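You operate a simulated robot arm through the tools that you are given. There is no shell and no other tool. Be economical: measure what you need, move in short steps, check, and stop when the job is done.

Carry out the task below with a simulated robot arm. There is one attempt and no reset: what you move stays moved.

Task
Check nut plate B in the hole checker, then bin it by result.
Fine: a clear hole goes in the finished bin, a blocked one in the rework bin; the checker's slide ends pulled out; the other plate on the bench and the one in the drawer stay put.
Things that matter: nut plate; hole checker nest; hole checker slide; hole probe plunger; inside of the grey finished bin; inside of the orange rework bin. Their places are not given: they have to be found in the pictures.

It is judged by the outcome, as a careful person would: the job done as asked, and still so three seconds after it is handed in. It fails if anything else is knocked over, pushed out of place, dropped, spilled or broken.

Robot
A 7-joint arm with a two-finger parallel gripper, fixed in place. Base frame: the origin is at the foot of the arm, x ahead of it, y to its left, z up. Units: cm, rad, N and s.
Its first joint turns from -1.152 to 1.152 rad. Payload 1.57 kg.
Tool frame: the origin (TCP) lies between the finger pads and is the grasp point; the fingertips stand 3 cm ahead of it; z points along the fingers, y is the line along which they close. The gripper opens to 11 cm. The fingers are 2.4 cm wide and 1.2 cm thick; the gripper's body (4.8 by 11.2 cm) begins 7.8 cm behind the TCP.
Orientation is that of the tool frame in the base frame, as a unit quaternion [x, y, z, w]. With the fingers straight down and closing along the base's y, the tool's x points along the base's -x, its y along +y and its z along -z.

Tools
- The arm moves only by the tool servo_tool. Its argument "motion" is a list of rows, each a list of 3 entries, a list of its own where there are three numbers: the turn, a rotation vector about the base's x, y, z in units of 90 degrees (1.0 is 90 degrees), then the shift along the base's x, y, z in units of 100 mm (1.0 is 100 mm), then the closure, from 0 (fully open) to 1 (shut). In form: [[[rx, ry, rz], [x, y, z], grip], ...]. A call has 1 to 12 rows; each row is the pose to reach, as a shift and turn from the pose commanded when the call began. A call with a number of a shift or a turn outside -1 to 1 is refused whole. Rows are played at 5 a second. More than 5 cm and 0.15 rad between two rows, or a gripper value outside its range, and nothing of the call is played. Where a pose cannot be reached the arm comes as near as it can. A force on the tool above 90 N (or 10 N above the force at the start of the call, whichever is more), or a blocked arm, ends the call early, and 0.2 s more pass. Each finger travels about 10.8 cm/s and halts on what it meets, pressing with about 41 N; the grip force reading is that of the motor and also rises with nothing between the fingers. The clock runs only during rows and for 0.2 s after the last one: add rows that repeat a pose to give the fingers time. It gives the time, the measured TCP pose, the force on the tool (base axes), the opening and the grip force at its end, in the units of the frame above (readings bear some noise).
- Cameras (640 x 400 px; columns grow to the right, rows downward): "scene" is fixed at [16.44, -39.01, 140.32]; the picture's right is [0.80, -0.60, 0.00], its down [-0.35, -0.47, -0.81] and it looks along [0.49, 0.65, -0.58] (base axes); focal length 237 px, centre (320, 200). "wrist" rides on the gripper at [-3.6, 0, -8] in the tool frame; the picture's right is [0.00, -1.00, 0.00], its down [0.97, 0.00, -0.24] and it looks along [0.24, 0.00, 0.97] (tool axes); focal length 218 px, centre (320, 200).
- grab_frame(camera): a new picture of that camera. No time passes.
- locate(camera, pixels): for up to 12 pixels [column, row] of the newest picture of that camera ("zoom" is the newest enlarged one), the place [x, y, z] in the base frame of the surface seen there, good to about 0.2 cm. No time passes.
- zoom(camera, box): a new picture of the part [left, top, right, bottom] of that camera's present view, enlarged. No time passes.
- hand_in(): hands the job in; it is judged then, once.

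Keep the steps short. Do not move on a guess: measure, check each grasp and each placing, and mend mistakes. In all there are 80 turns and 38 pictures (those below and enlarged ones count). Leave the gripper open and the arm clear of the work at the hand-in unless told otherwise, and finish with a single line.

The tools are called after "Emit:" by a JSON object that holds its "name" and its "arguments". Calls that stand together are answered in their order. servo_tool: Moves the arm, as the interface text tells. Its arguments: {"type":"object","properties":{"motion":{"type":"array","items":{"type":"array"}}},"required":["motion"]} The other tools are called the same way: grab_frame (camera) takes a picture; locate (camera, pixels) gives the place of the surface under pixels of a picture; zoom (camera, box) takes an enlarged picture of a part of a camera's view; hand_in () hands the job in.

At the start:

```text
time: 0.0
position: [38.9, 0.87, 127.96]
ee_rot: [0.0, 1.0, 0.001, 0.001]
ft_force: [0.5, 0.5, -0.7]
finger_gap: 11.01
grasp_force: 0.0
```

scene: 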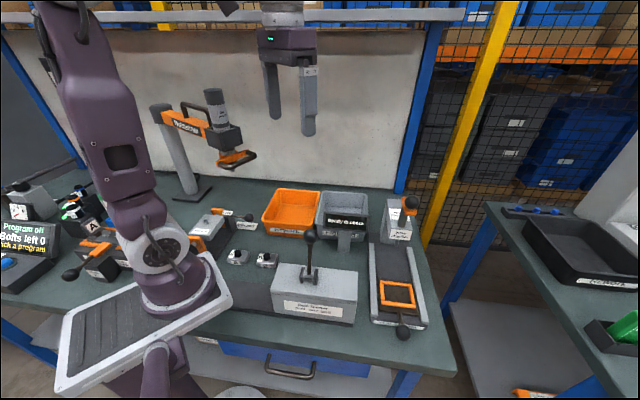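
wrist: 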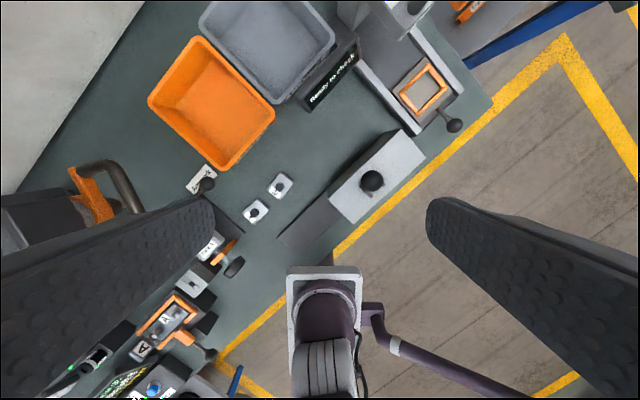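

I see bins, two plates on the bench, a slide with an orange nest at the right, and a lever box in front. I'll enlarge these areas to identify them.

Emit:
{"name": "zoom", "arguments": {"camera": "scene", "box": [350, 180, 450, 345]}}

Emit:
{"name": "zoom", "arguments": {"camera": "scene", "box": [200, 180, 370, 330]}}

Emit:
{"name": "zoom", "arguments": {"camera": "wrist", "box": [180, 0, 500, 240]}}

```text
2.42 times, centred on (400, 262) of scene
```

zoom: 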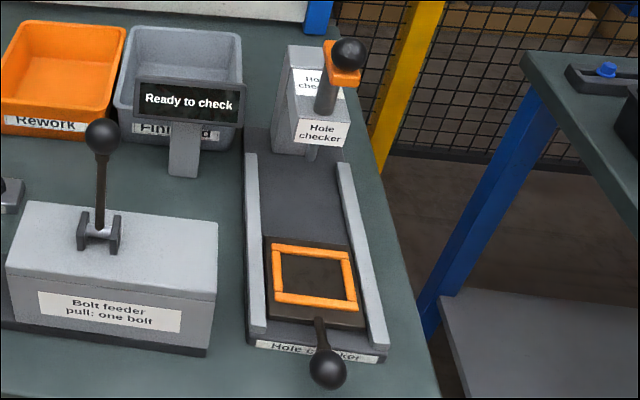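

```text
2.67 times, centred on (285, 255) of scene
```

zoom: 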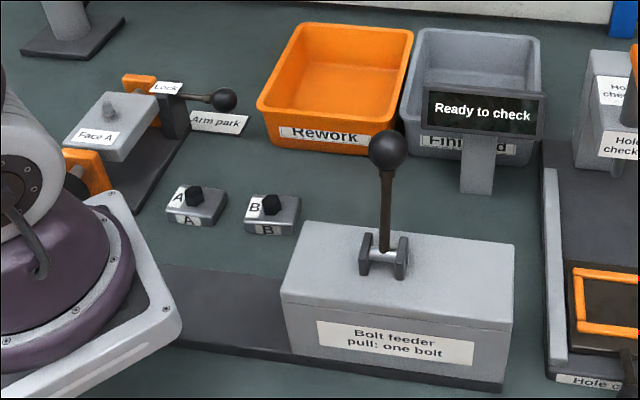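

```text
1.67 times, centred on (340, 120) of wrist
```

zoom: 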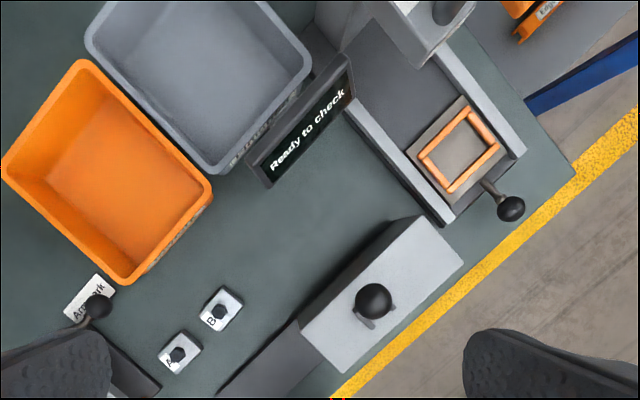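

Plate B has its letter on it, and the checker has a slide with an orange nest, a handle knob and a plunger on a post. I'll measure them in the newest enlarged wrist picture.

Emit:
{"name": "locate", "arguments": {"camera": "zoom", "pixels": [[222, 289], [242, 303], [218, 331], [199, 316], [220, 310], [510, 208], [466, 112], [499, 151], [453, 191], [419, 156], [458, 152], [489, 187]]}}

Emit:
{"name": "locate", "arguments": {"camera": "wrist", "pixels": [[252, 212], [279, 186], [372, 181], [208, 108], [196, 42], [268, 99], [225, 165], [154, 98], [265, 35], [300, 85], [330, 40], [420, 8]]}}

Emit:
{"name": "locate", "arguments": {"camera": "scene", "pixels": [[409, 202], [404, 212], [403, 331], [397, 294], [311, 235], [267, 259], [344, 225], [320, 225], [368, 226], [398, 270], [270, 228], [318, 192]]}}

```text
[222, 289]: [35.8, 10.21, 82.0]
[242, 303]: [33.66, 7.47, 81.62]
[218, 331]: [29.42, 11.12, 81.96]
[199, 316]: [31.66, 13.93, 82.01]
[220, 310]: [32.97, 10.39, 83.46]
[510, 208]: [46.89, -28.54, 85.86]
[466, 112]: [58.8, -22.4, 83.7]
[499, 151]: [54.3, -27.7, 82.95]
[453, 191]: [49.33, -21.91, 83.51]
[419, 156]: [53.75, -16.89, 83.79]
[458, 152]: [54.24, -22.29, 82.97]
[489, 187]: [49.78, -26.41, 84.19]
```

```text
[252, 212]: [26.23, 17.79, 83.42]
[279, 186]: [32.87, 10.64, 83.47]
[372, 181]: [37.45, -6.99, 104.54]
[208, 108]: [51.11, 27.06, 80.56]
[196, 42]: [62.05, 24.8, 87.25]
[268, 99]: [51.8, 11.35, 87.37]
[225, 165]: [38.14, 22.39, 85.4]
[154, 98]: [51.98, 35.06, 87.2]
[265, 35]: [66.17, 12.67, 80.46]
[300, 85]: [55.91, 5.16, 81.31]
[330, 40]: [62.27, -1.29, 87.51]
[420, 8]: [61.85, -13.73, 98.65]
```

```text
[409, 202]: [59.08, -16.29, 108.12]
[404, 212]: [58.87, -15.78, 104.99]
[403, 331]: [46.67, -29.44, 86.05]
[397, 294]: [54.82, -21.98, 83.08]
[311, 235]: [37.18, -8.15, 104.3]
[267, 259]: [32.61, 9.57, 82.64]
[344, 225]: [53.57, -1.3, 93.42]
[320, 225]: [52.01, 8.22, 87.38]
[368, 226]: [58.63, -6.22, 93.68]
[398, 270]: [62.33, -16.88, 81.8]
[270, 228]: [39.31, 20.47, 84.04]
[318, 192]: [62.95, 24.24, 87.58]
```

The plate B top is near z 82. I'll check the bench height, the rail edges and the label positions in the same views.

Emit:
{"name": "locate", "arguments": {"camera": "wrist", "pixels": [[300, 190], [310, 130], [265, 200], [355, 65], [412, 133], [468, 92], [440, 60], [385, 75], [418, 80], [455, 125], [390, 20], [290, 210]]}}

Emit:
{"name": "locate", "arguments": {"camera": "scene", "pixels": [[390, 250], [371, 250], [408, 250], [372, 318], [424, 322], [397, 284], [385, 304], [412, 304], [398, 308], [237, 256], [250, 275], [400, 236]]}}

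```text
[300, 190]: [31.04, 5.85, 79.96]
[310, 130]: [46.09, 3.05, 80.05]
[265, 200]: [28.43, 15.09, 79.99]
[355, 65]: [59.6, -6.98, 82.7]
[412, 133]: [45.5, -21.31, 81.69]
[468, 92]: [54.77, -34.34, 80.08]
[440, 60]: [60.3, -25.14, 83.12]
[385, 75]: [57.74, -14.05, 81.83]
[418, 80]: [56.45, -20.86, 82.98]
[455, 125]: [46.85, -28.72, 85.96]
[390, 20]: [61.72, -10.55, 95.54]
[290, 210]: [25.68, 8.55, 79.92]
```

```text
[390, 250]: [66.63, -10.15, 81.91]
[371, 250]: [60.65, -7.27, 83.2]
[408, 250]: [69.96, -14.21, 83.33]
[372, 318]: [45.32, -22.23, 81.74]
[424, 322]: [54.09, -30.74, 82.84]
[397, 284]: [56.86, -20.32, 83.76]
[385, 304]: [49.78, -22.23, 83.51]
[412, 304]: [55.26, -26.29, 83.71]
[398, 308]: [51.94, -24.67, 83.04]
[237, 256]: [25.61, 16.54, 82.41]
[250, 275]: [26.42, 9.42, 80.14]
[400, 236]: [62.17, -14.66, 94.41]
```

The bench is really at z≈80, not 67.3, and the rails run at about 45°. I'll move toward the checker at a high level to see the nest and plunger closer.

Emit:
{"name": "servo_tool", "arguments": {"motion": [[[0, 0, 0], [0.1, -0.4, 0], 0], [[0, 0, 0], [0.2, -0.8, 0], 0], [[0, 0, 0], [0.3, -1.0, 0], 0], [[0, 0, 0], [0.3, -1.0, 0], 0]]}}

Emit:
{"name": "servo_tool", "arguments": {"motion": [[[0, 0, 0], [0.15, -0.4, 0], 0], [[0, 0, 0], [0.3, -0.8, 0], 0], [[0, 0, 0], [0.5, -1.0, -0.2], 0], [[0, 0, 0], [0.6, -1.0, -0.6], 0], [[0, 0, 0], [0.6, -1.0, -0.7], 0], [[0, 0, 0], [0.6, -1.0, -0.7], 0]]}}

Emit:
{"name": "grab_frame", "arguments": {"camera": "wrist"}}

```text
time: 1.0
position: [41.98, -9.11, 127.88]
ee_rot: [0.0, 1.0, 0.0, 0.0]
ft_force: [-0.1, 0.8, 0.8]
finger_gap: 11.01
grasp_force: 0.0
```

```text
time: 2.4
position: [48.0, -19.31, 121.0]
ee_rot: [0.0, 1.0, 0.0, 0.0]
ft_force: [0.4, 0.6, -0.7]
finger_gap: 11.01
grasp_force: 0.1
```

```text
32 pictures are left
```

wrist: 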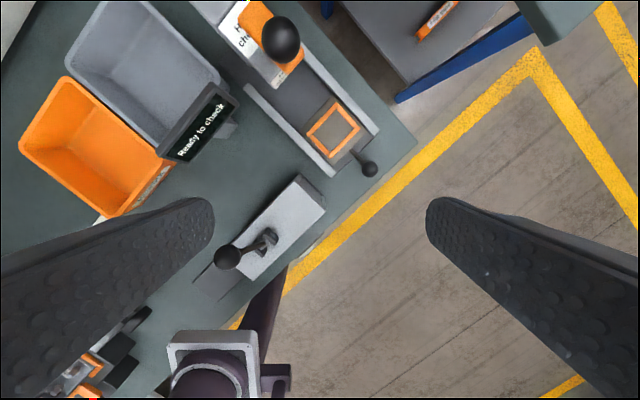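

Emit:
{"name": "zoom", "arguments": {"camera": "wrist", "box": [220, 0, 400, 190]}}

```text
2.11 times, centred on (310, 95) of wrist
```

zoom: 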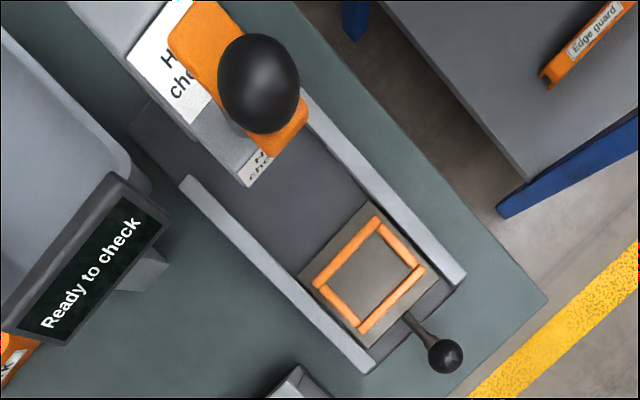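

I'll measure the nest's inner corners, the frame tops, the handle and the plunger in this enlargement.

Emit:
{"name": "locate", "arguments": {"camera": "zoom", "pixels": [[376, 221], [421, 270], [362, 329], [318, 282], [377, 234], [409, 271], [362, 317], [330, 281], [370, 277], [445, 356], [422, 329], [259, 80]]}}

Emit:
{"name": "locate", "arguments": {"camera": "zoom", "pixels": [[259, 40], [259, 125], [222, 80], [298, 80], [250, 140], [180, 40], [290, 125], [248, 182], [370, 204], [304, 278], [364, 346], [433, 271]]}}

```text
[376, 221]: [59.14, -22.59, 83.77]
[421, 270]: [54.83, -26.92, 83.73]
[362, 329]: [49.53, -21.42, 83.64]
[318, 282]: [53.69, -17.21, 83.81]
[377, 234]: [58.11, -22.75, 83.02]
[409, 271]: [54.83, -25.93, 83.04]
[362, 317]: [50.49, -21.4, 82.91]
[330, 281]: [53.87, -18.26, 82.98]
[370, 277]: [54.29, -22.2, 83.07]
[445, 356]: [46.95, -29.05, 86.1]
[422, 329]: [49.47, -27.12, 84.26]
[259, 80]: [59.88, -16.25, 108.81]
```

```text
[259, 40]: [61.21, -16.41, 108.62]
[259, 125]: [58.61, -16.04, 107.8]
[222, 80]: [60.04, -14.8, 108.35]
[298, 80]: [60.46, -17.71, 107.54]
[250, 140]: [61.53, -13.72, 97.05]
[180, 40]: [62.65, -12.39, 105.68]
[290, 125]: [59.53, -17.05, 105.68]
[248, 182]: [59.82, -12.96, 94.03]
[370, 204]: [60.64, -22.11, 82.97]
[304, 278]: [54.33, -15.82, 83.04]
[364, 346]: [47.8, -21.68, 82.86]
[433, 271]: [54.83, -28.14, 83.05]
```

The nest is about 6.2 x 4.6 cm inside, centred at (54.3, -22.1) with its floor at z 83. Its long side runs across the slide. The plunger ball is at (60, -16.2) and the handle knob at (47, -29). Next I go back to plate B at a safe height, turning the fingers about 41°.

Emit:
{"name": "servo_tool", "arguments": {"motion": [[[0, 0, 0.08], [-0.2, 0.4, 0], 0], [[0, 0, 0.16], [-0.4, 0.8, 0], 0], [[0, 0, 0.24], [-0.5, 1.0, 0], 0], [[0, 0, 0.24], [-0.5, 1.0, 0], 0]]}}

Emit:
{"name": "servo_tool", "arguments": {"motion": [[[0, 0, 0.08], [-0.2, 0.4, 0], 0], [[0, 0, 0.16], [-0.4, 0.8, 0], 0], [[0, 0, 0.21], [-0.5, 1.0, 0], 0], [[0, 0, 0.21], [-0.5, 1.0, 0], 0]]}}

Emit:
{"name": "servo_tool", "arguments": {"motion": [[[0, 0, 0], [-0.2, 0.4, 0], 0], [[0, 0, 0], [-0.4, 0.8, -0.1], 0], [[0, 0, 0], [-0.55, 1.0, -0.4], 0], [[0, 0, 0], [-0.55, 1.0, -0.8], 0], [[0, 0, 0], [-0.55, 1.0, -1.0], 0], [[0, 0, 0], [-0.55, 1.0, -1.0], 0]]}}

Emit:
{"name": "grab_frame", "arguments": {"camera": "wrist"}}

```text
time: 3.4
position: [42.96, -9.32, 120.96]
ee_rot: [-0.188, 0.982, 0.0, 0.0]
ft_force: [0.7, -0.1, 0.1]
finger_gap: 11.0
grasp_force: 0.0
```

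```text
time: 4.4
position: [37.97, 0.83, 120.98]
ee_rot: [-0.347, 0.938, -0.001, 0.0]
ft_force: [0.8, -0.4, 0.8]
finger_gap: 11.0
grasp_force: 0.1
```

```text
time: 5.8
position: [32.39, 10.88, 110.94]
ee_rot: [-0.345, 0.939, 0.0, 0.001]
ft_force: [0.0, 0.0, 0.0]
finger_gap: 11.01
grasp_force: 0.0
```

```text
30 pictures are left
```

wrist: 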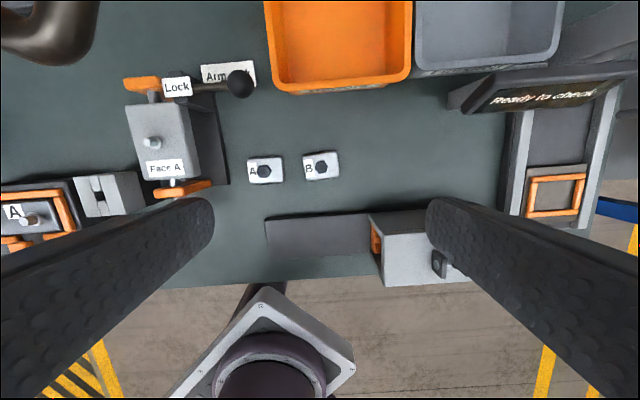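

Plate B (around pixel 321,165) is seen well and is slightly rotated compared with the tool. I'll enlarge it for an exact position and angle.

Emit:
{"name": "zoom", "arguments": {"camera": "wrist", "box": [240, 135, 360, 200]}}

```text
5.33 times, centred on (300, 168) of wrist
```

zoom: 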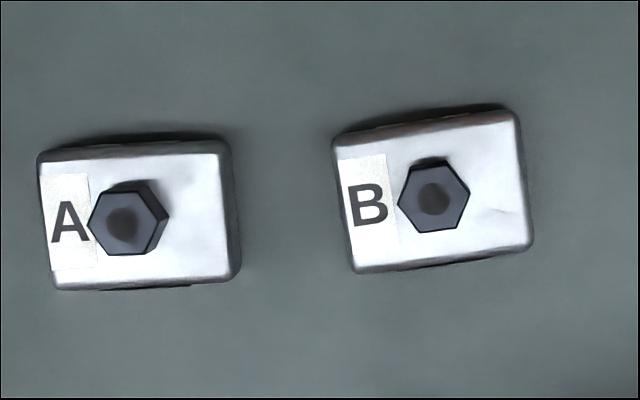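

Emit:
{"name": "locate", "arguments": {"camera": "zoom", "pixels": [[338, 158], [512, 130], [526, 246], [358, 268], [434, 200], [434, 160], [470, 240], [222, 160], [225, 275], [60, 285], [50, 160], [125, 222]]}}

```text
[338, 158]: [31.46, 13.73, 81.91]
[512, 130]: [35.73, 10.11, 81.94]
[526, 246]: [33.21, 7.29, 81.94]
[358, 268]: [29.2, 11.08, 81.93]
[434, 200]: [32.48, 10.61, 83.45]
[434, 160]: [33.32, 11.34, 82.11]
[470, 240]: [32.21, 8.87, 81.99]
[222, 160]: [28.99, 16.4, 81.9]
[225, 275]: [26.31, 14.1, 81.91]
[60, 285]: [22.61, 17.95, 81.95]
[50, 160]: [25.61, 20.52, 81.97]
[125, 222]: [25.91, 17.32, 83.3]
```

Plate B is centred at (32.4, 10.55) with its top at z 81.95, and needs yaw about 48.5°. I'll turn +8.2°, narrow the fingers to 8 cm and descend part of the way.

Emit:
{"name": "servo_tool", "arguments": {"motion": [[[0, 0, 0.05], [0, -0.03, -0.2], 0.27], [[0, 0, 0.091], [0, -0.03, -0.6], 0.27], [[0, 0, 0.091], [0, -0.03, -1.0], 0.27], [[0, 0, 0.091], [0, -0.03, -1.0], 0.27]]}}

Emit:
{"name": "servo_tool", "arguments": {"motion": [[[0, 0, 0], [0, 0, -0.4], 0.27], [[0, 0, 0], [0, 0, -0.8], 0.27], [[0, 0, 0], [0, 0, -1.0], 0.27], [[0, 0, 0], [0, 0, -1.0], 0.27]]}}

Emit:
{"name": "grab_frame", "arguments": {"camera": "wrist"}}

```text
time: 6.8
position: [32.58, 10.54, 101.07]
ee_rot: [-0.412, 0.911, 0.0, 0.0]
ft_force: [-0.7, -0.3, 0.1]
finger_gap: 8.03
grasp_force: 0.0
```

```text
time: 7.8
position: [32.47, 10.59, 90.91]
ee_rot: [-0.412, 0.911, 0.0, 0.001]
ft_force: [-0.2, 0.3, -0.1]
finger_gap: 8.03
grasp_force: 0.0
```

```text
28 pictures are left
```

wrist: 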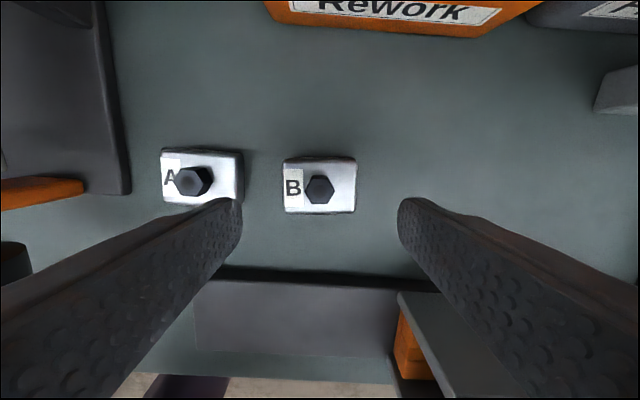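

Plate B is square to the fingers and centred. I'll narrow to 7 cm, go down 7 cm (tips about 1 cm above the bench), close, and wait.

Emit:
{"name": "servo_tool", "arguments": {"motion": [[[0, 0, 0], [0, 0, 0], 0.36], [[0, 0, 0], [0, 0, -0.35], 0.36], [[0, 0, 0], [0, 0, -0.6], 0.36], [[0, 0, 0], [0, 0, -0.7], 0.36], [[0, 0, 0], [0, 0, -0.7], 0.36]]}}

Emit:
{"name": "servo_tool", "arguments": {"motion": [[[0, 0, 0], [0, 0, 0], 0.42], [[0, 0, 0], [0, 0, 0], 0.48], [[0, 0, 0], [0, 0, 0], 0.54], [[0, 0, 0], [0, 0, 0], 0.6], [[0, 0, 0], [0, 0, 0], 0.6]]}}

```text
time: 9.0
position: [32.45, 10.48, 84.03]
ee_rot: [-0.413, 0.911, 0.0, 0.0]
ft_force: [0.2, -0.5, 0.0]
finger_gap: 7.05
grasp_force: 0.0
```

```text
time: 10.2
position: [32.47, 10.62, 84.07]
ee_rot: [-0.413, 0.911, 0.0, -0.001]
ft_force: [-0.3, -0.1, 0.4]
finger_gap: 5.98
grasp_force: 40.7
```

The gripper holds at 5.98 cm with 41 N, so plate B is about 6 cm long and the nest is a snug fit. Now I lift.

Emit:
{"name": "servo_tool", "arguments": {"motion": [[[0, 0, 0], [0, 0, 0.1], 0.62], [[0, 0, 0], [0, 0, 0.3], 0.62], [[0, 0, 0], [0, 0, 0.6], 0.62], [[0, 0, 0], [0, 0, 1.0], 0.62], [[0, 0, 0], [0, 0, 1.0], 0.62]]}}

Emit:
{"name": "grab_frame", "arguments": {"camera": "wrist"}}

```text
time: 11.4
position: [32.51, 10.54, 94.08]
ee_rot: [-0.412, 0.911, 0.0, 0.0]
ft_force: [0.0, -0.3, -3.2]
finger_gap: 5.93
grasp_force: 41.0
```

```text
27 pictures are left
```

wrist: 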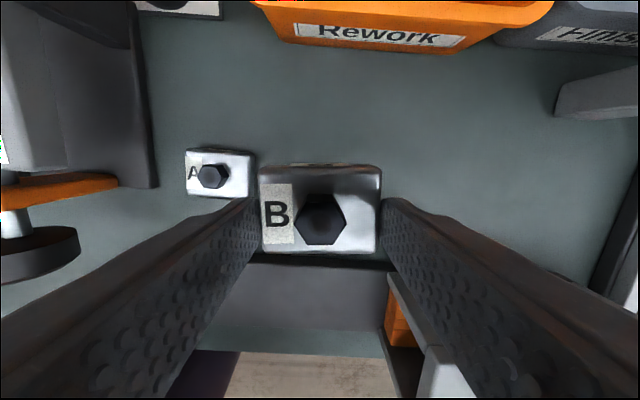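

Plate B is held level. I'll measure where it sits relative to the TCP.

Emit:
{"name": "locate", "arguments": {"camera": "wrist", "pixels": [[265, 192], [375, 192], [372, 248], [268, 248], [320, 215], [260, 172], [380, 172], [320, 246], [320, 190]]}}

```text
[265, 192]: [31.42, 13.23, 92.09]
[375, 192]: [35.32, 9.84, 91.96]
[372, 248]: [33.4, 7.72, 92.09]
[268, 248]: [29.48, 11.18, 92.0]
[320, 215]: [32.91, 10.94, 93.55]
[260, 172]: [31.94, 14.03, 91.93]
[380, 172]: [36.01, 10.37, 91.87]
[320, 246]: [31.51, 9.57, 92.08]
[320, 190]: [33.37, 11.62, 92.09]
```

Emit:
{"name": "zoom", "arguments": {"camera": "wrist", "box": [240, 150, 400, 265]}}

```text
3.48 times, centred on (320, 208) of wrist
```

zoom: 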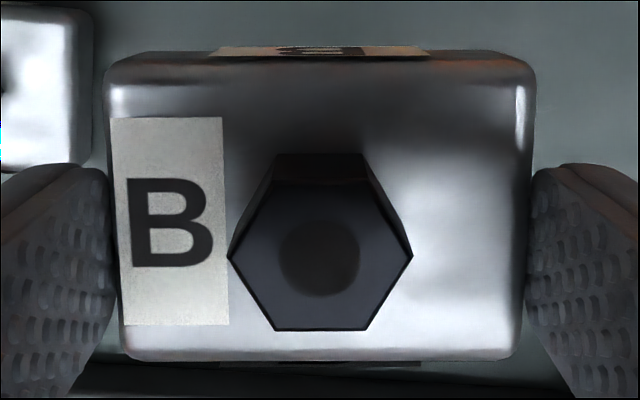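

Emit:
{"name": "locate", "arguments": {"camera": "zoom", "pixels": [[320, 70], [320, 348], [320, 258], [170, 70], [480, 70], [170, 348], [480, 348], [115, 110], [524, 110], [128, 320], [516, 320]]}}

```text
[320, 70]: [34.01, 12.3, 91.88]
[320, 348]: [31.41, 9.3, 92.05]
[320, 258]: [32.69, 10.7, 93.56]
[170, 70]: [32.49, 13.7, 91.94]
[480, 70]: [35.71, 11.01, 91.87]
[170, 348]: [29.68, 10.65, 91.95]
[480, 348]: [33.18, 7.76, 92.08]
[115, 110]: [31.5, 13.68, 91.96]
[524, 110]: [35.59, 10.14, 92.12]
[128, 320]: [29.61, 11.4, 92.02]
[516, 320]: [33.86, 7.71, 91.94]
```

The plate centre lies 0.3 cm beyond the TCP (away from the base) and its bottom is 4.03 cm below the TCP. I'll lift to z≈118 and carry it over to the nest, turning -3.5°.

Emit:
{"name": "servo_tool", "arguments": {"motion": [[[0, 0, 0], [0, 0, 0.4], 0.62], [[0, 0, 0], [0, 0, 0.8], 0.62], [[0, 0, 0], [0, 0, 1.0], 0.62], [[0, 0, 0], [0, 0, 1.0], 0.62]]}}

Emit:
{"name": "servo_tool", "arguments": {"motion": [[[0, 0, 0], [0, 0, 0.4], 0.62], [[0, 0, 0], [0, 0, 0.8], 0.62], [[0, 0, -0.039], [0.3, -0.3, 1.0], 0.62], [[0, 0, -0.039], [0.6, -0.6, 1.0], 0.62], [[0, 0, -0.039], [0.9, -0.9, 1.0], 0.62], [[0, 0, -0.039], [0.9, -0.9, 1.0], 0.62]]}}

Emit:
{"name": "servo_tool", "arguments": {"motion": [[[0, 0, 0], [0.2, -0.35, 0], 0.62], [[0, 0, 0], [0.4, -0.7, 0], 0.62], [[0, 0, 0], [0.6, -1.0, 0], 0.62], [[0, 0, 0], [0.6, -1.0, 0], 0.62]]}}

Emit:
{"name": "servo_tool", "arguments": {"motion": [[[0, 0, 0], [0.0, -0.4, 0], 0.62], [[0, 0, 0], [0.0, -0.8, 0], 0.62], [[0, 0, 0], [0.0, -1.0, -0.2], 0.62], [[0, 0, 0], [0, -1.0, -0.6], 0.62], [[0, 0, 0], [0, -1.0, -1.0], 0.62], [[0, 0, 0], [0, -1.0, -1.0], 0.62]]}}

Emit:
{"name": "grab_frame", "arguments": {"camera": "wrist"}}

```text
time: 12.4
position: [32.5, 10.59, 104.0]
ee_rot: [-0.412, 0.911, 0.0, 0.0]
ft_force: [0.5, -0.8, -3.3]
finger_gap: 5.98
grasp_force: 41.1
```

```text
time: 13.8
position: [41.3, 1.51, 114.06]
ee_rot: [-0.384, 0.923, 0.0, 0.0]
ft_force: [-0.6, -0.1, -2.9]
finger_gap: 5.96
grasp_force: 41.0
```

```text
time: 14.8
position: [47.49, -8.51, 114.16]
ee_rot: [-0.384, 0.923, 0.0, 0.001]
ft_force: [0.3, 0.6, -4.0]
finger_gap: 5.99
grasp_force: 41.6
```

```text
time: 16.2
position: [47.55, -18.42, 104.03]
ee_rot: [-0.384, 0.923, 0.0, -0.001]
ft_force: [0.3, 0.7, -3.4]
finger_gap: 5.94
grasp_force: 41.2
```

```text
25 pictures are left
```

wrist: 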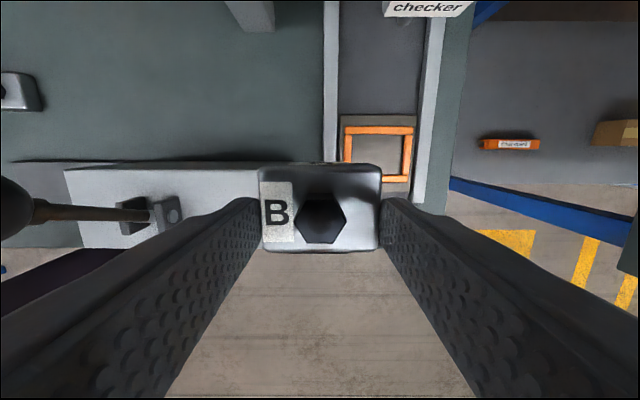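

The nest is in view at about (378,155). I'll enlarge it for its precise centre and angle.

Emit:
{"name": "zoom", "arguments": {"camera": "wrist", "box": [310, 95, 450, 190]}}

```text
4.21 times, centred on (380, 142) of wrist
```

zoom: 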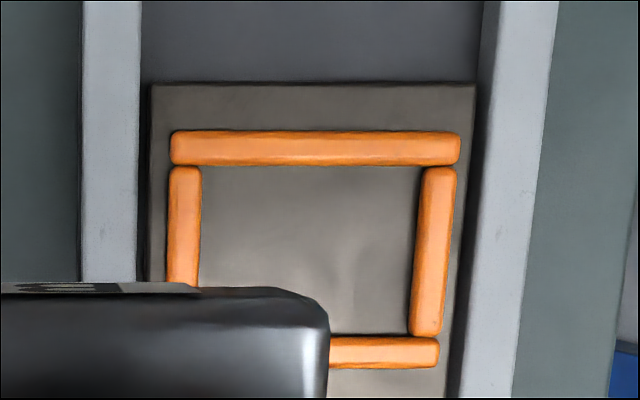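

Emit:
{"name": "locate", "arguments": {"camera": "zoom", "pixels": [[210, 150], [430, 150], [186, 200], [184, 265], [439, 200], [427, 310], [340, 351], [420, 351], [240, 172], [400, 172], [206, 220], [410, 310]]}}

```text
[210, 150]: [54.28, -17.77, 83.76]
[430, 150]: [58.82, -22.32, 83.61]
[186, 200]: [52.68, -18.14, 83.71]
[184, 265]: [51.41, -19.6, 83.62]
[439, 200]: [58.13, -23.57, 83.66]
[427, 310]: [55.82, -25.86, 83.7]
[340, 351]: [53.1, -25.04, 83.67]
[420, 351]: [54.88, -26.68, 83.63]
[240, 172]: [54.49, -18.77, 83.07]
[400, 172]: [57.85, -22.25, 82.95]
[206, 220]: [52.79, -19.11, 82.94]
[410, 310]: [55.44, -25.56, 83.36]
```

The nest centre comes out at (54.31, -22.0), with about 6.8 x 5.1 cm inside, aligned at 45°. I'll move the TCP to (54.1, -22.2) and descend partly, then check for clearance to the plunger.

Emit:
{"name": "servo_tool", "arguments": {"motion": [[[0, 0, 0], [0.33, -0.19, 0], 0.62], [[0, 0, 0], [0.667, -0.378, 0], 0.62], [[0, 0, 0], [0.667, -0.378, -0.3], 0.62], [[0, 0, 0], [0.667, -0.378, -0.6], 0.62], [[0, 0, 0], [0.667, -0.378, -0.9], 0.62], [[0, 0, 0], [0.667, -0.378, -0.9], 0.62]]}}

Emit:
{"name": "grab_frame", "arguments": {"camera": "scene"}}

Emit:
{"name": "zoom", "arguments": {"camera": "scene", "box": [330, 170, 470, 340]}}

```text
time: 17.6
position: [54.04, -22.26, 95.04]
ee_rot: [-0.385, 0.923, 0.0, -0.001]
ft_force: [-0.3, 0.2, -2.7]
finger_gap: 5.92
grasp_force: 40.8
```

```text
23 pictures are left
```

scene: 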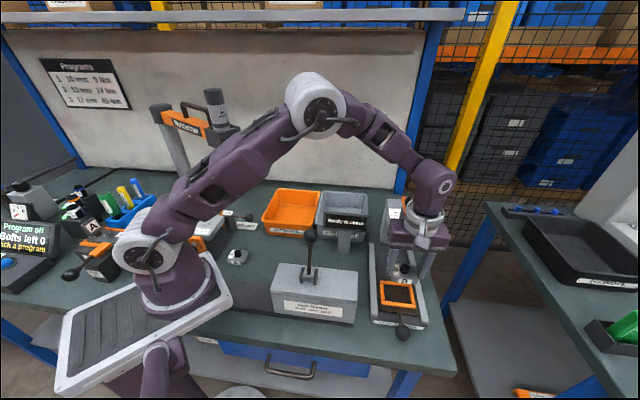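

```text
2.35 times, centred on (400, 255) of scene
```

zoom: 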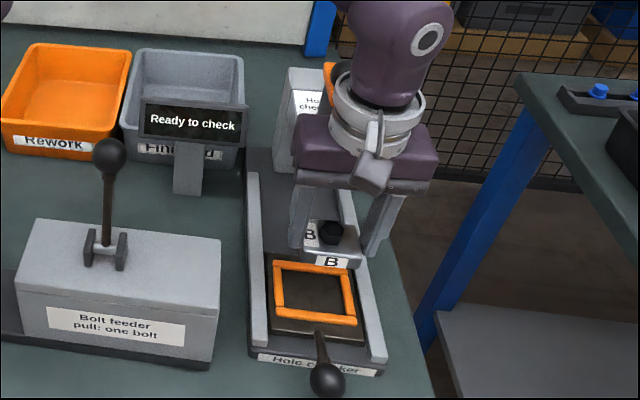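

The gripper is in front of the plunger. Before going lower, I'll check how far the wrist parts reach toward the plunger.

Emit:
{"name": "locate", "arguments": {"camera": "zoom", "pixels": [[430, 40], [350, 30], [385, 80], [340, 75], [335, 110], [420, 110], [372, 170], [345, 160], [430, 165], [300, 150], [326, 70], [450, 20]]}}

```text
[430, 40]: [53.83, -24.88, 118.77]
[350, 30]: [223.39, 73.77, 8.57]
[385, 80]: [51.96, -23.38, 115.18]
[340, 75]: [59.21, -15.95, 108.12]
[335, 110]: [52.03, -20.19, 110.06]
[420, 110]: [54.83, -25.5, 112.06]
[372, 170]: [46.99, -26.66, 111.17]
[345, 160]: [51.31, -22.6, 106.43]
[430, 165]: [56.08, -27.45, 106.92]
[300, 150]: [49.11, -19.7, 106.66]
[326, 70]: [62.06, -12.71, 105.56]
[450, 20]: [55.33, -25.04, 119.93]
```

The plunger ball is still visible at (59.2, -16, 108.1), and the wrist housing looks about 2 cm clear of it. I'll go down 3 cm and check that the ball has not moved.

Emit:
{"name": "servo_tool", "arguments": {"motion": [[[0, 0, 0], [0, 0, -0.1], 0.62], [[0, 0, 0], [0, 0, -0.2], 0.62], [[0, 0, 0], [0, 0, -0.3], 0.62], [[0, 0, 0], [0, 0, -0.3], 0.62]]}}

Emit:
{"name": "zoom", "arguments": {"camera": "scene", "box": [330, 170, 470, 340]}}

```text
time: 18.6
position: [54.13, -22.3, 91.86]
ee_rot: [-0.384, 0.923, 0.0, 0.0]
ft_force: [-0.5, 0.2, -4.3]
finger_gap: 5.94
grasp_force: 41.5
```

```text
2.35 times, centred on (400, 255) of scene
```

zoom: 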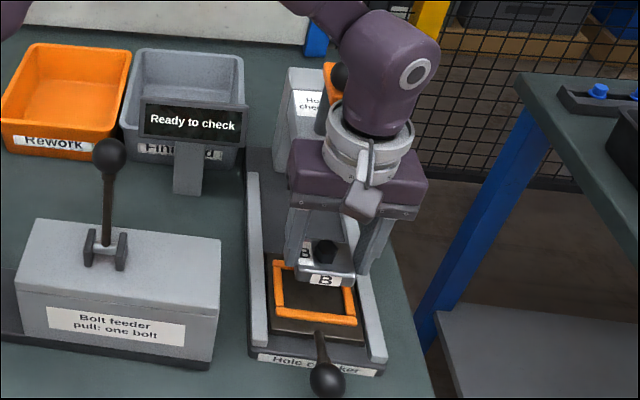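

The ball has not moved and the display is unchanged. I'll go down to about 1 cm above the nest floor and check.

Emit:
{"name": "servo_tool", "arguments": {"motion": [[[0, 0, 0], [0, 0, -0.1], 0.62], [[0, 0, 0], [0, 0, -0.2], 0.62], [[0, 0, 0], [0, 0, -0.3], 0.62], [[0, 0, 0], [0, 0, -0.38], 0.62], [[0, 0, 0], [0, 0, -0.38], 0.62]]}}

Emit:
{"name": "zoom", "arguments": {"camera": "scene", "box": [350, 190, 440, 340]}}

Emit:
{"name": "zoom", "arguments": {"camera": "wrist", "box": [220, 100, 420, 280]}}

```text
time: 19.8
position: [54.28, -22.18, 88.18]
ee_rot: [-0.384, 0.923, 0.0, 0.0]
ft_force: [-0.9, 0.4, -2.7]
finger_gap: 5.94
grasp_force: 41.0
```

```text
2.67 times, centred on (395, 265) of scene
```

zoom: 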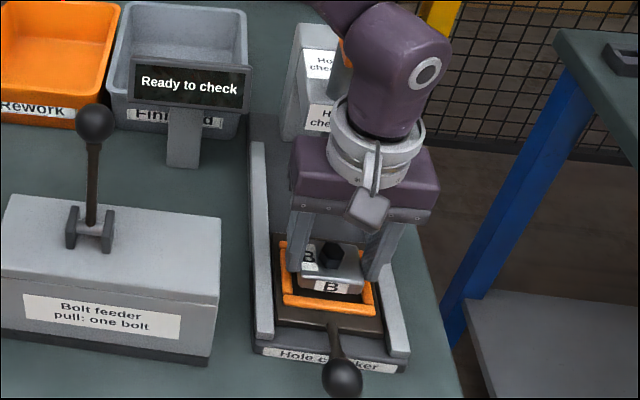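

```text
2.22 times, centred on (320, 190) of wrist
```

zoom: 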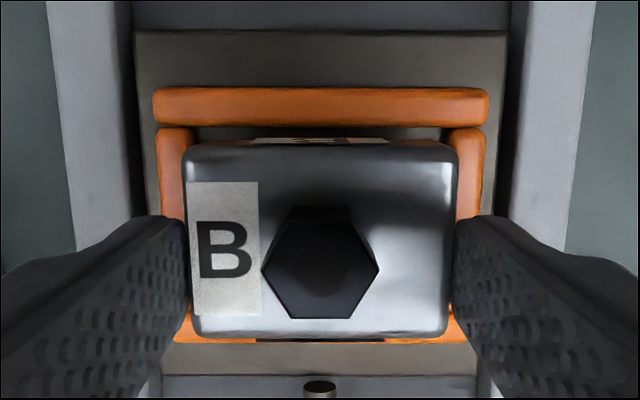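

Plate B is centred over the nest. I'll lower it the last 1.15 cm gently.

Emit:
{"name": "servo_tool", "arguments": {"motion": [[[0, 0, 0], [0, 0, -0.04], 0.62], [[0, 0, 0], [0, 0, -0.08], 0.62], [[0, 0, 0], [0, 0, -0.1], 0.62], [[0, 0, 0], [0, 0, -0.113], 0.62], [[0, 0, 0], [0, 0, -0.113], 0.62]]}}

```text
time: 21.0
position: [54.15, -22.2, 87.04]
ee_rot: [-0.384, 0.923, 0.001, 0.0]
ft_force: [-0.4, 0.7, -1.0]
finger_gap: 5.97
grasp_force: 41.3
```

The weight reading fell from about 3 to 1 N, so the plate rests on the nest floor. I'll open gently and lift straight up a bit.

Emit:
{"name": "servo_tool", "arguments": {"motion": [[[0, 0, 0], [0, 0, 0], 0.42], [[0, 0, 0], [0, 0, 0], 0.36], [[0, 0, 0], [0, 0, 0], 0.32], [[0, 0, 0], [0, 0, 0], 0.32], [[0, 0, 0], [0, 0, 0.2], 0.32], [[0, 0, 0], [0, 0, 0.6], 0.32], [[0, 0, 0], [0, 0, 1.0], 0.32], [[0, 0, 0], [0, 0, 1.0], 0.32]]}}

Emit:
{"name": "grab_frame", "arguments": {"camera": "wrist"}}

```text
time: 22.8
position: [54.18, -22.25, 97.1]
ee_rot: [-0.384, 0.923, 0.0, 0.001]
ft_force: [-0.1, 0.5, 0.1]
finger_gap: 7.48
grasp_force: 0.0
```

```text
18 pictures are left
```

wrist: 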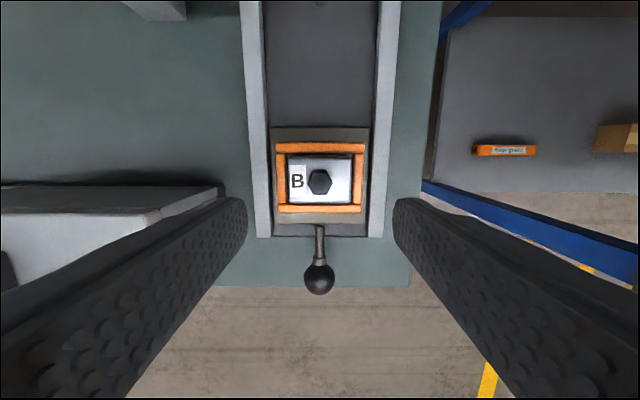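

The plate is seated in the nest. Next I measure the handle knob, the nut and the feeder box top.

Emit:
{"name": "locate", "arguments": {"camera": "wrist", "pixels": [[319, 272], [319, 285], [306, 278], [333, 278], [319, 240], [319, 180], [150, 212], [200, 192], [302, 166], [345, 200], [319, 263], [290, 250]]}}

```text
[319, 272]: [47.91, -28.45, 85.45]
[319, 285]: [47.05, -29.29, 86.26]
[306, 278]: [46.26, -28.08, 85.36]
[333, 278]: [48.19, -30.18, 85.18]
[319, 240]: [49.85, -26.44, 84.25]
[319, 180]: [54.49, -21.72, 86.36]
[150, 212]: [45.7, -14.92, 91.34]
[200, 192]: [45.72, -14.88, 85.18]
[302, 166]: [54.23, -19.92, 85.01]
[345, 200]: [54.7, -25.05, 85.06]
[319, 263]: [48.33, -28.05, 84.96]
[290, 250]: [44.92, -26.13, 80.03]
```

The knob is centred at about (47.1, -29.1, 84.9) with a radius of about 1.4. I'll go above it with a 5 cm opening, lower, and grip it from both sides.

Emit:
{"name": "servo_tool", "arguments": {"motion": [[[0, 0, 0], [-0.3, -0.3, 0], 0.5], [[0, 0, 0], [-0.6, -0.6, 0], 0.5], [[0, 0, 0], [-0.697, -0.689, 0], 0.55], [[0, 0, 0], [-0.697, -0.689, -0.4], 0.55], [[0, 0, 0], [-0.697, -0.689, -0.5], 0.55], [[0, 0, 0], [-0.697, -0.689, -0.5], 0.55]]}}

Emit:
{"name": "grab_frame", "arguments": {"camera": "wrist"}}

```text
time: 24.2
position: [47.23, -29.18, 92.21]
ee_rot: [-0.384, 0.923, 0.001, 0.0]
ft_force: [0.0, 0.2, 0.8]
finger_gap: 4.98
grasp_force: 0.0
```

```text
17 pictures are left
```

wrist: 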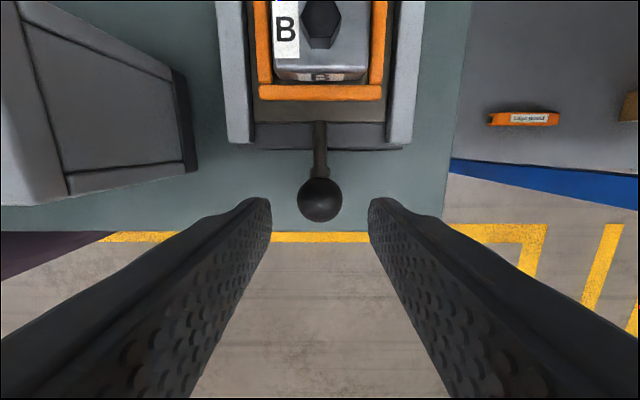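

The knob is centred between the fingers. I'll lower to TCP z 86.6 and close.

Emit:
{"name": "servo_tool", "arguments": {"motion": [[[0, 0, 0], [0, 0, -0.25], 0.55], [[0, 0, 0], [0, 0, -0.5], 0.55], [[0, 0, 0], [0, 0, -0.56], 0.55], [[0, 0, 0], [0, 0, -0.56], 0.65], [[0, 0, 0], [0, 0, -0.56], 0.75], [[0, 0, 0], [0, 0, -0.56], 0.8], [[0, 0, 0], [0, 0, -0.56], 0.8]]}}

```text
time: 25.8
position: [47.32, -29.13, 86.52]
ee_rot: [-0.384, 0.923, -0.001, 0.001]
ft_force: [3.6, -1.5, -6.4]
finger_gap: 3.34
grasp_force: 40.9
```

The knob is gripped (3.34 cm). I'll push the slide in along 45°, 6.5 cm first.

Emit:
{"name": "servo_tool", "arguments": {"motion": [[[0, 0, 0], [0.07, 0.07, 0], 0.8], [[0, 0, 0], [0.14, 0.14, 0], 0.8], [[0, 0, 0], [0.21, 0.21, 0], 0.8], [[0, 0, 0], [0.28, 0.28, 0], 0.8], [[0, 0, 0], [0.35, 0.35, 0], 0.8], [[0, 0, 0], [0.42, 0.42, 0], 0.8], [[0, 0, 0], [0.46, 0.46, 0], 0.8], [[0, 0, 0], [0.46, 0.46, 0], 0.8]]}}

Emit:
{"name": "zoom", "arguments": {"camera": "scene", "box": [330, 170, 470, 340]}}

```text
time: 27.6
position: [51.81, -24.65, 86.47]
ee_rot: [-0.385, 0.923, 0.0, 0.0]
ft_force: [1.6, -1.1, -6.2]
finger_gap: 3.34
grasp_force: 41.2
```

```text
2.35 times, centred on (400, 255) of scene
```

zoom: 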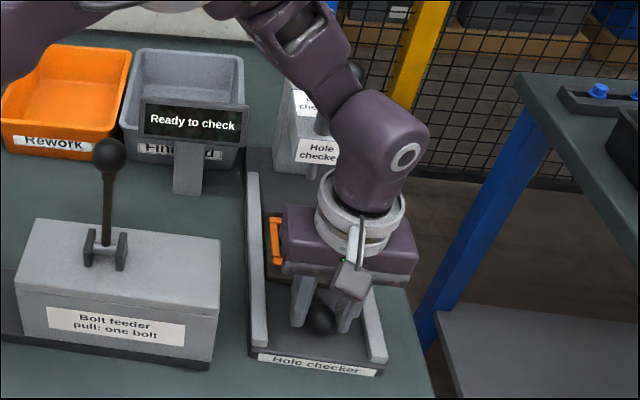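

The slide moves freely. I'll continue the last 1.7 cm in small steps.

Emit:
{"name": "servo_tool", "arguments": {"motion": [[[0, 0, 0], [0.04, 0.04, 0], 0.8], [[0, 0, 0], [0.08, 0.08, 0], 0.8], [[0, 0, 0], [0.12, 0.12, 0], 0.8], [[0, 0, 0], [0.12, 0.12, 0], 0.8]]}}

Emit:
{"name": "servo_tool", "arguments": {"motion": [[[0, 0, 0], [0.01, 0.01, 0], 0.8], [[0, 0, 0], [0.02, 0.02, 0], 0.8], [[0, 0, 0], [0.02, 0.02, 0], 0.8]]}}

```text
time: 28.6
position: [52.96, -23.37, 86.49]
ee_rot: [-0.384, 0.923, 0.0, 0.001]
ft_force: [2.8, -4.0, -8.0]
finger_gap: 3.33
grasp_force: 40.9
```

```text
time: 29.4
position: [53.2, -23.14, 86.42]
ee_rot: [-0.384, 0.923, 0.0, -0.001]
ft_force: [1.7, -3.1, -4.4]
finger_gap: 3.34
grasp_force: 41.3
```

Emit:
{"name": "servo_tool", "arguments": {"motion": [[[0, 0, 0], [0.01, 0.01, 0], 0.8], [[0, 0, 0], [0.02, 0.02, 0], 0.8], [[0, 0, 0], [0.02, 0.02, 0], 0.8]]}}

Emit:
{"name": "zoom", "arguments": {"camera": "scene", "box": [330, 170, 470, 340]}}

```text
time: 30.2
position: [53.41, -23.0, 86.45]
ee_rot: [-0.385, 0.923, 0.0, 0.0]
ft_force: [1.5, -2.5, -4.1]
finger_gap: 3.33
grasp_force: 41.5
```

```text
2.35 times, centred on (400, 255) of scene
```

zoom: 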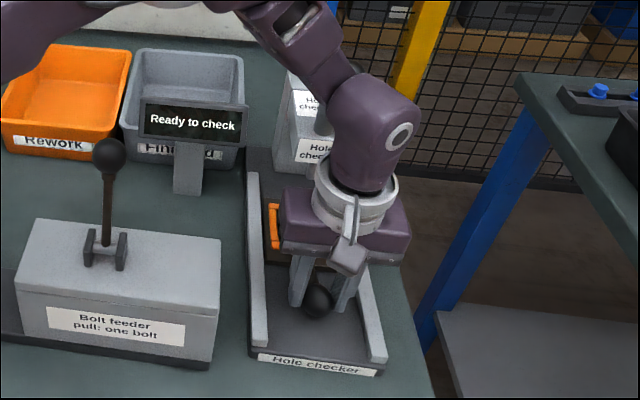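

No end stop felt so far at 8.8 cm. I'll look with the wrist camera to see where the plate is relative to the probe.

Emit:
{"name": "grab_frame", "arguments": {"camera": "wrist"}}

```text
14 pictures are left
```

wrist: 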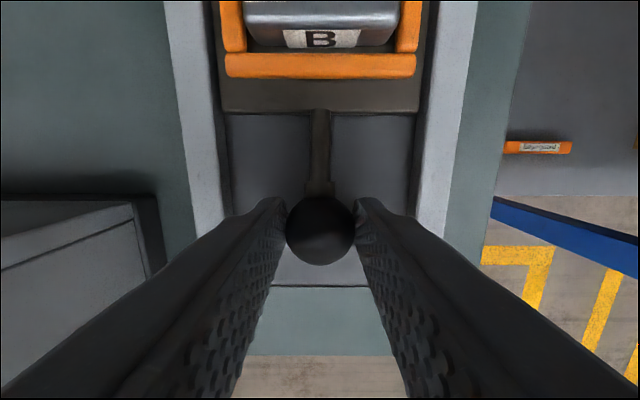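

Emit:
{"name": "locate", "arguments": {"camera": "wrist", "pixels": [[280, 65], [320, 65], [360, 65], [340, 12], [240, 25], [408, 25]]}}

Emit:
{"name": "locate", "arguments": {"camera": "zoom", "pixels": [[325, 125], [312, 155], [308, 140], [355, 68], [272, 225], [318, 300]]}}

```text
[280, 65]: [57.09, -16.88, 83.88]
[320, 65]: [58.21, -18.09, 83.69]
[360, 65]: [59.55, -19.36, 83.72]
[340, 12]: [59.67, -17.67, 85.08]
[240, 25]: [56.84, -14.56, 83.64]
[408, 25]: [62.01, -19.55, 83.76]
```

```text
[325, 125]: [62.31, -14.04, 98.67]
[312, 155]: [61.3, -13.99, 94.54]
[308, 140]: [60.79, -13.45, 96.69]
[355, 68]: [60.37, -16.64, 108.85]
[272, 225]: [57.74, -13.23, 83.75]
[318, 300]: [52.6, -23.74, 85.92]
```

My earlier measures show the orange arm overhangs: the ball is at s≈31 along the slide, but the probe tube is at s≈34–35. The slide therefore has about 3–4 cm more to go. To keep the wrist clear of the ball, I'll open around the knob, tilt the tool back 25°, and grip again.

Emit:
{"name": "servo_tool", "arguments": {"motion": [[[0, 0, 0], [0, 0, 0], 0.55], [[0, 0, 0], [0, 0, 0], 0.55], [[0.05, -0.05, 0], [-0.013, -0.013, 0], 0.55], [[0.1, -0.1, 0], [-0.025, -0.025, 0], 0.55], [[0.15, -0.15, 0], [-0.038, -0.038, 0], 0.55], [[0.196, -0.196, 0], [-0.05, -0.05, 0], 0.55], [[0.196, -0.196, 0], [-0.05, -0.05, 0], 0.55]]}}

Emit:
{"name": "grab_frame", "arguments": {"camera": "wrist"}}

```text
time: 31.8
position: [52.92, -23.48, 86.38]
ee_rot: [-0.376, 0.901, 0.083, 0.2]
ft_force: [0.5, 0.1, 0.7]
finger_gap: 4.96
grasp_force: 0.0
```

```text
13 pictures are left
```

wrist: 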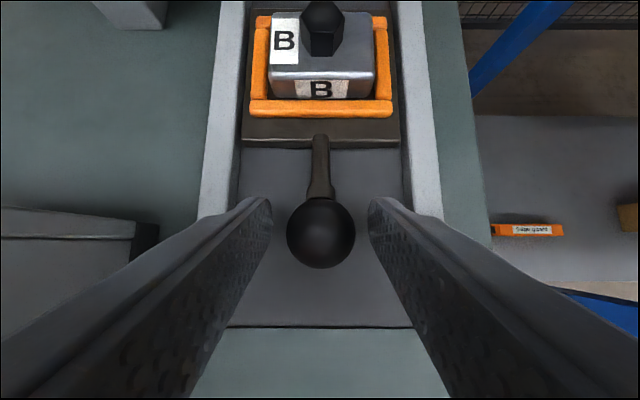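

The tilt worked and the knob is still between the fingers. I'll grip and push 2.5 cm further.

Emit:
{"name": "servo_tool", "arguments": {"motion": [[[0, 0, 0], [0, 0, 0], 0.65], [[0, 0, 0], [0, 0, 0], 0.75], [[0, 0, 0], [0, 0, 0], 0.8], [[0, 0, 0], [0, 0, 0], 0.8], [[0, 0, 0], [0.05, 0.05, 0], 0.8], [[0, 0, 0], [0.1, 0.1, 0], 0.8], [[0, 0, 0], [0.15, 0.15, 0], 0.8], [[0, 0, 0], [0.18, 0.18, 0], 0.8], [[0, 0, 0], [0.18, 0.18, 0], 0.8]]}}

Emit:
{"name": "servo_tool", "arguments": {"motion": [[[0, 0, 0], [0.015, 0.015, 0], 0.8], [[0, 0, 0], [0.03, 0.03, 0], 0.8], [[0, 0, 0], [0.045, 0.045, 0], 0.8], [[0, 0, 0], [0.06, 0.06, 0], 0.8], [[0, 0, 0], [0.06, 0.06, 0], 0.8]]}}

```text
time: 33.8
position: [54.77, -21.69, 86.39]
ee_rot: [-0.375, 0.901, 0.082, 0.2]
ft_force: [0.3, -0.6, -4.5]
finger_gap: 3.33
grasp_force: 40.2
```

```text
time: 35.0
position: [55.24, -21.11, 86.24]
ee_rot: [-0.375, 0.902, 0.082, 0.199]
ft_force: [-5.0, -4.7, -2.3]
finger_gap: 3.3
grasp_force: 41.5
```

There is now an opposing force of about 7 N, perhaps the stop. I'll probe a little further and look.

Emit:
{"name": "servo_tool", "arguments": {"motion": [[[0, 0, 0], [0.01, 0.01, 0], 0.8], [[0, 0, 0], [0.02, 0.02, 0], 0.8], [[0, 0, 0], [0.02, 0.02, 0], 0.8]]}}

Emit:
{"name": "zoom", "arguments": {"camera": "scene", "box": [330, 170, 470, 340]}}

```text
time: 35.8
position: [55.41, -21.16, 86.47]
ee_rot: [-0.375, 0.902, 0.082, 0.199]
ft_force: [-25.7, -19.0, 7.7]
finger_gap: 3.33
grasp_force: 41.4
```

```text
2.35 times, centred on (400, 255) of scene
```

zoom: 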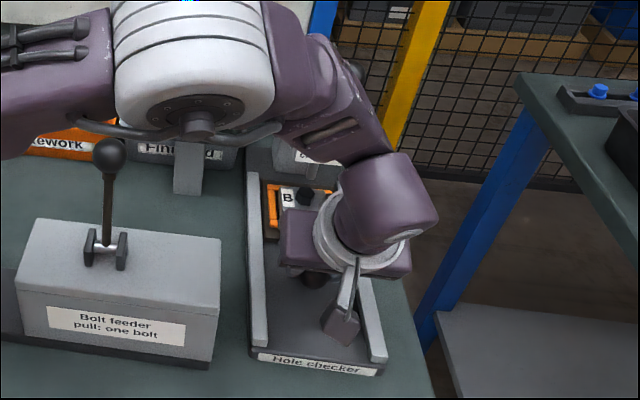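

The stop is reached (32 N opposing). I'll open the fingers and back away along the tilted tool axis.

Emit:
{"name": "servo_tool", "arguments": {"motion": [[[0, 0, 0], [-0.01, -0.01, 0], 0.8], [[0, 0, 0], [-0.01, -0.01, 0], 0.6], [[0, 0, 0], [-0.01, -0.01, 0], 0.5], [[0, 0, 0], [-0.01, -0.01, 0], 0.5], [[0, 0, 0], [-0.07, -0.07, 0.18], 0.5], [[0, 0, 0], [-0.16, -0.16, 0.45], 0.5], [[0, 0, 0], [-0.3, -0.3, 0.9], 0.5], [[0, 0, 0], [-0.35, -0.35, 1.0], 0.5], [[0, 0, 0], [-0.35, -0.35, 1.0], 0.5]]}}

Emit:
{"name": "grab_frame", "arguments": {"camera": "wrist"}}

```text
time: 37.8
position: [51.94, -24.25, 96.51]
ee_rot: [-0.375, 0.902, 0.082, 0.2]
ft_force: [0.3, -1.4, -0.1]
finger_gap: 5.48
grasp_force: 0.0
```

```text
11 pictures are left
```

wrist: 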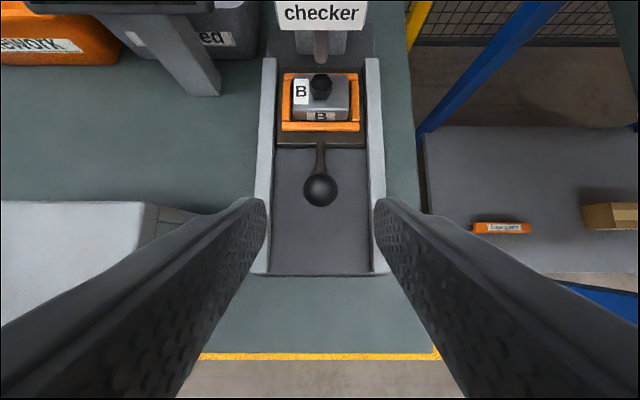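

This is a clear view: the probe tip is at (320,50) and the nut at (320,85). I'll check that they line up.

Emit:
{"name": "locate", "arguments": {"camera": "wrist", "pixels": [[320, 40], [320, 56], [320, 80], [320, 127], [320, 183], [285, 15], [355, 15], [320, 20]]}}

```text
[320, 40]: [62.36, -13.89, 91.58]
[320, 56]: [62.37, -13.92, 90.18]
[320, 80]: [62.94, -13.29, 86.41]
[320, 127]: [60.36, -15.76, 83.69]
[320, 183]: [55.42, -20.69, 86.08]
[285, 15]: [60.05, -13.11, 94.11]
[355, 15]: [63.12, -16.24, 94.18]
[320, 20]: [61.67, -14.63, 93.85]
```

The probe and nut line up. Now I rise, turn the tool upright again, close the fingers and go above the plunger ball at (59.9, -16.2), keeping the tips at z≈113.

Emit:
{"name": "servo_tool", "arguments": {"motion": [[[0, 0, 0], [0, 0, 0.4], 0.6], [[0, 0, 0], [0, 0, 0.8], 0.7], [[-0.05, 0.05, 0], [0, 0, 1.0], 0.8], [[-0.1, 0.1, 0], [0, 0, 1.0], 0.9], [[-0.15, 0.15, 0], [0, 0, 1.0], 1.0], [[-0.196, 0.196, 0], [0, 0, 1.0], 1.0], [[-0.196, 0.196, 0], [0, 0, 1.0], 1.0]]}}

Emit:
{"name": "servo_tool", "arguments": {"motion": [[[0, 0, 0], [0, 0, 0.4], 1.0], [[0, 0, 0], [0, 0, 0.8], 1.0], [[0, 0, 0], [0.2, 0.2, 1.0], 1.0], [[0, 0, 0], [0.5, 0.5, 1.0], 1.0], [[0, 0, 0], [0.8, 0.81, 1.0], 1.0], [[0, 0, 0], [0.8, 0.81, 1.0], 1.0]]}}

Emit:
{"name": "grab_frame", "arguments": {"camera": "wrist"}}

```text
time: 39.4
position: [52.05, -24.2, 106.48]
ee_rot: [-0.384, 0.923, 0.0, -0.001]
ft_force: [-0.1, -0.4, -0.1]
finger_gap: 0.0
grasp_force: 21.2
```

```text
time: 40.8
position: [59.95, -16.03, 116.55]
ee_rot: [-0.384, 0.923, -0.001, -0.001]
ft_force: [-0.5, -0.6, 0.1]
finger_gap: 0.03
grasp_force: 21.1
```

```text
10 pictures are left
```

wrist: 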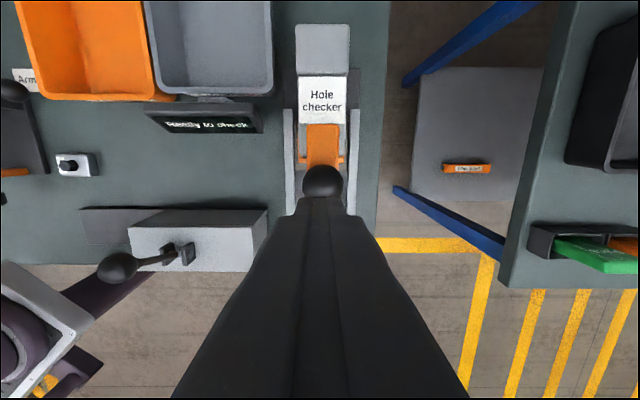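

The fingertips appear near the ball at (322,182). I'll measure the ball for centring.

Emit:
{"name": "locate", "arguments": {"camera": "wrist", "pixels": [[322, 168], [322, 182], [322, 192], [308, 182], [336, 182], [322, 140], [308, 158], [342, 158]]}}

Emit:
{"name": "zoom", "arguments": {"camera": "scene", "box": [350, 170, 450, 290]}}

```text
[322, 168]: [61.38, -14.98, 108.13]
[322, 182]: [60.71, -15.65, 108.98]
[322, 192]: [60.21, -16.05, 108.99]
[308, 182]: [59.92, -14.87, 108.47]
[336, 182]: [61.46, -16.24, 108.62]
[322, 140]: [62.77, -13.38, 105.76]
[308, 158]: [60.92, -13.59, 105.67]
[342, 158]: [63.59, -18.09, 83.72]
```

```text
3.33 times, centred on (400, 230) of scene
```

zoom: 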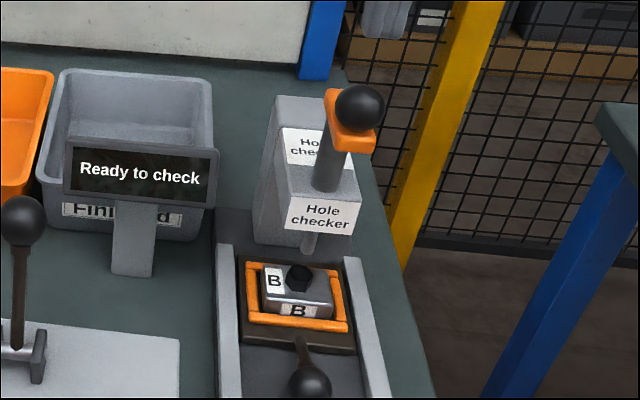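

The ball top is near (60.4, -15.85, 109). I'll shift slightly and descend to just touching it.

Emit:
{"name": "servo_tool", "arguments": {"motion": [[[0, 0, 0], [0.05, 0.035, 0], 1.0], [[0, 0, 0], [0.05, 0.035, -0.25], 1.0], [[0, 0, 0], [0.05, 0.035, -0.4], 1.0], [[0, 0, 0], [0.05, 0.035, -0.45], 1.0], [[0, 0, 0], [0.05, 0.035, -0.5], 1.0], [[0, 0, 0], [0.05, 0.035, -0.5], 1.0]]}}

Emit:
{"name": "servo_tool", "arguments": {"motion": [[[0, 0, 0], [0, 0, -0.05], 1.0], [[0, 0, 0], [0, 0, -0.1], 1.0], [[0, 0, 0], [0, 0, -0.15], 1.0], [[0, 0, 0], [0, 0, -0.2], 1.0], [[0, 0, 0], [0, 0, -0.2], 1.0]]}}

```text
time: 42.2
position: [60.46, -15.81, 111.55]
ee_rot: [-0.384, 0.923, -0.001, 0.0]
ft_force: [0.2, 0.5, 2.5]
finger_gap: 0.01
grasp_force: 21.9
out of reach, approached as far as the arm can: row 1
```

```text
time: 43.4
position: [60.51, -15.94, 109.41]
ee_rot: [-0.384, 0.923, 0.0, -0.001]
ft_force: [0.0, 0.2, 2.7]
finger_gap: 0.02
grasp_force: 21.1
```

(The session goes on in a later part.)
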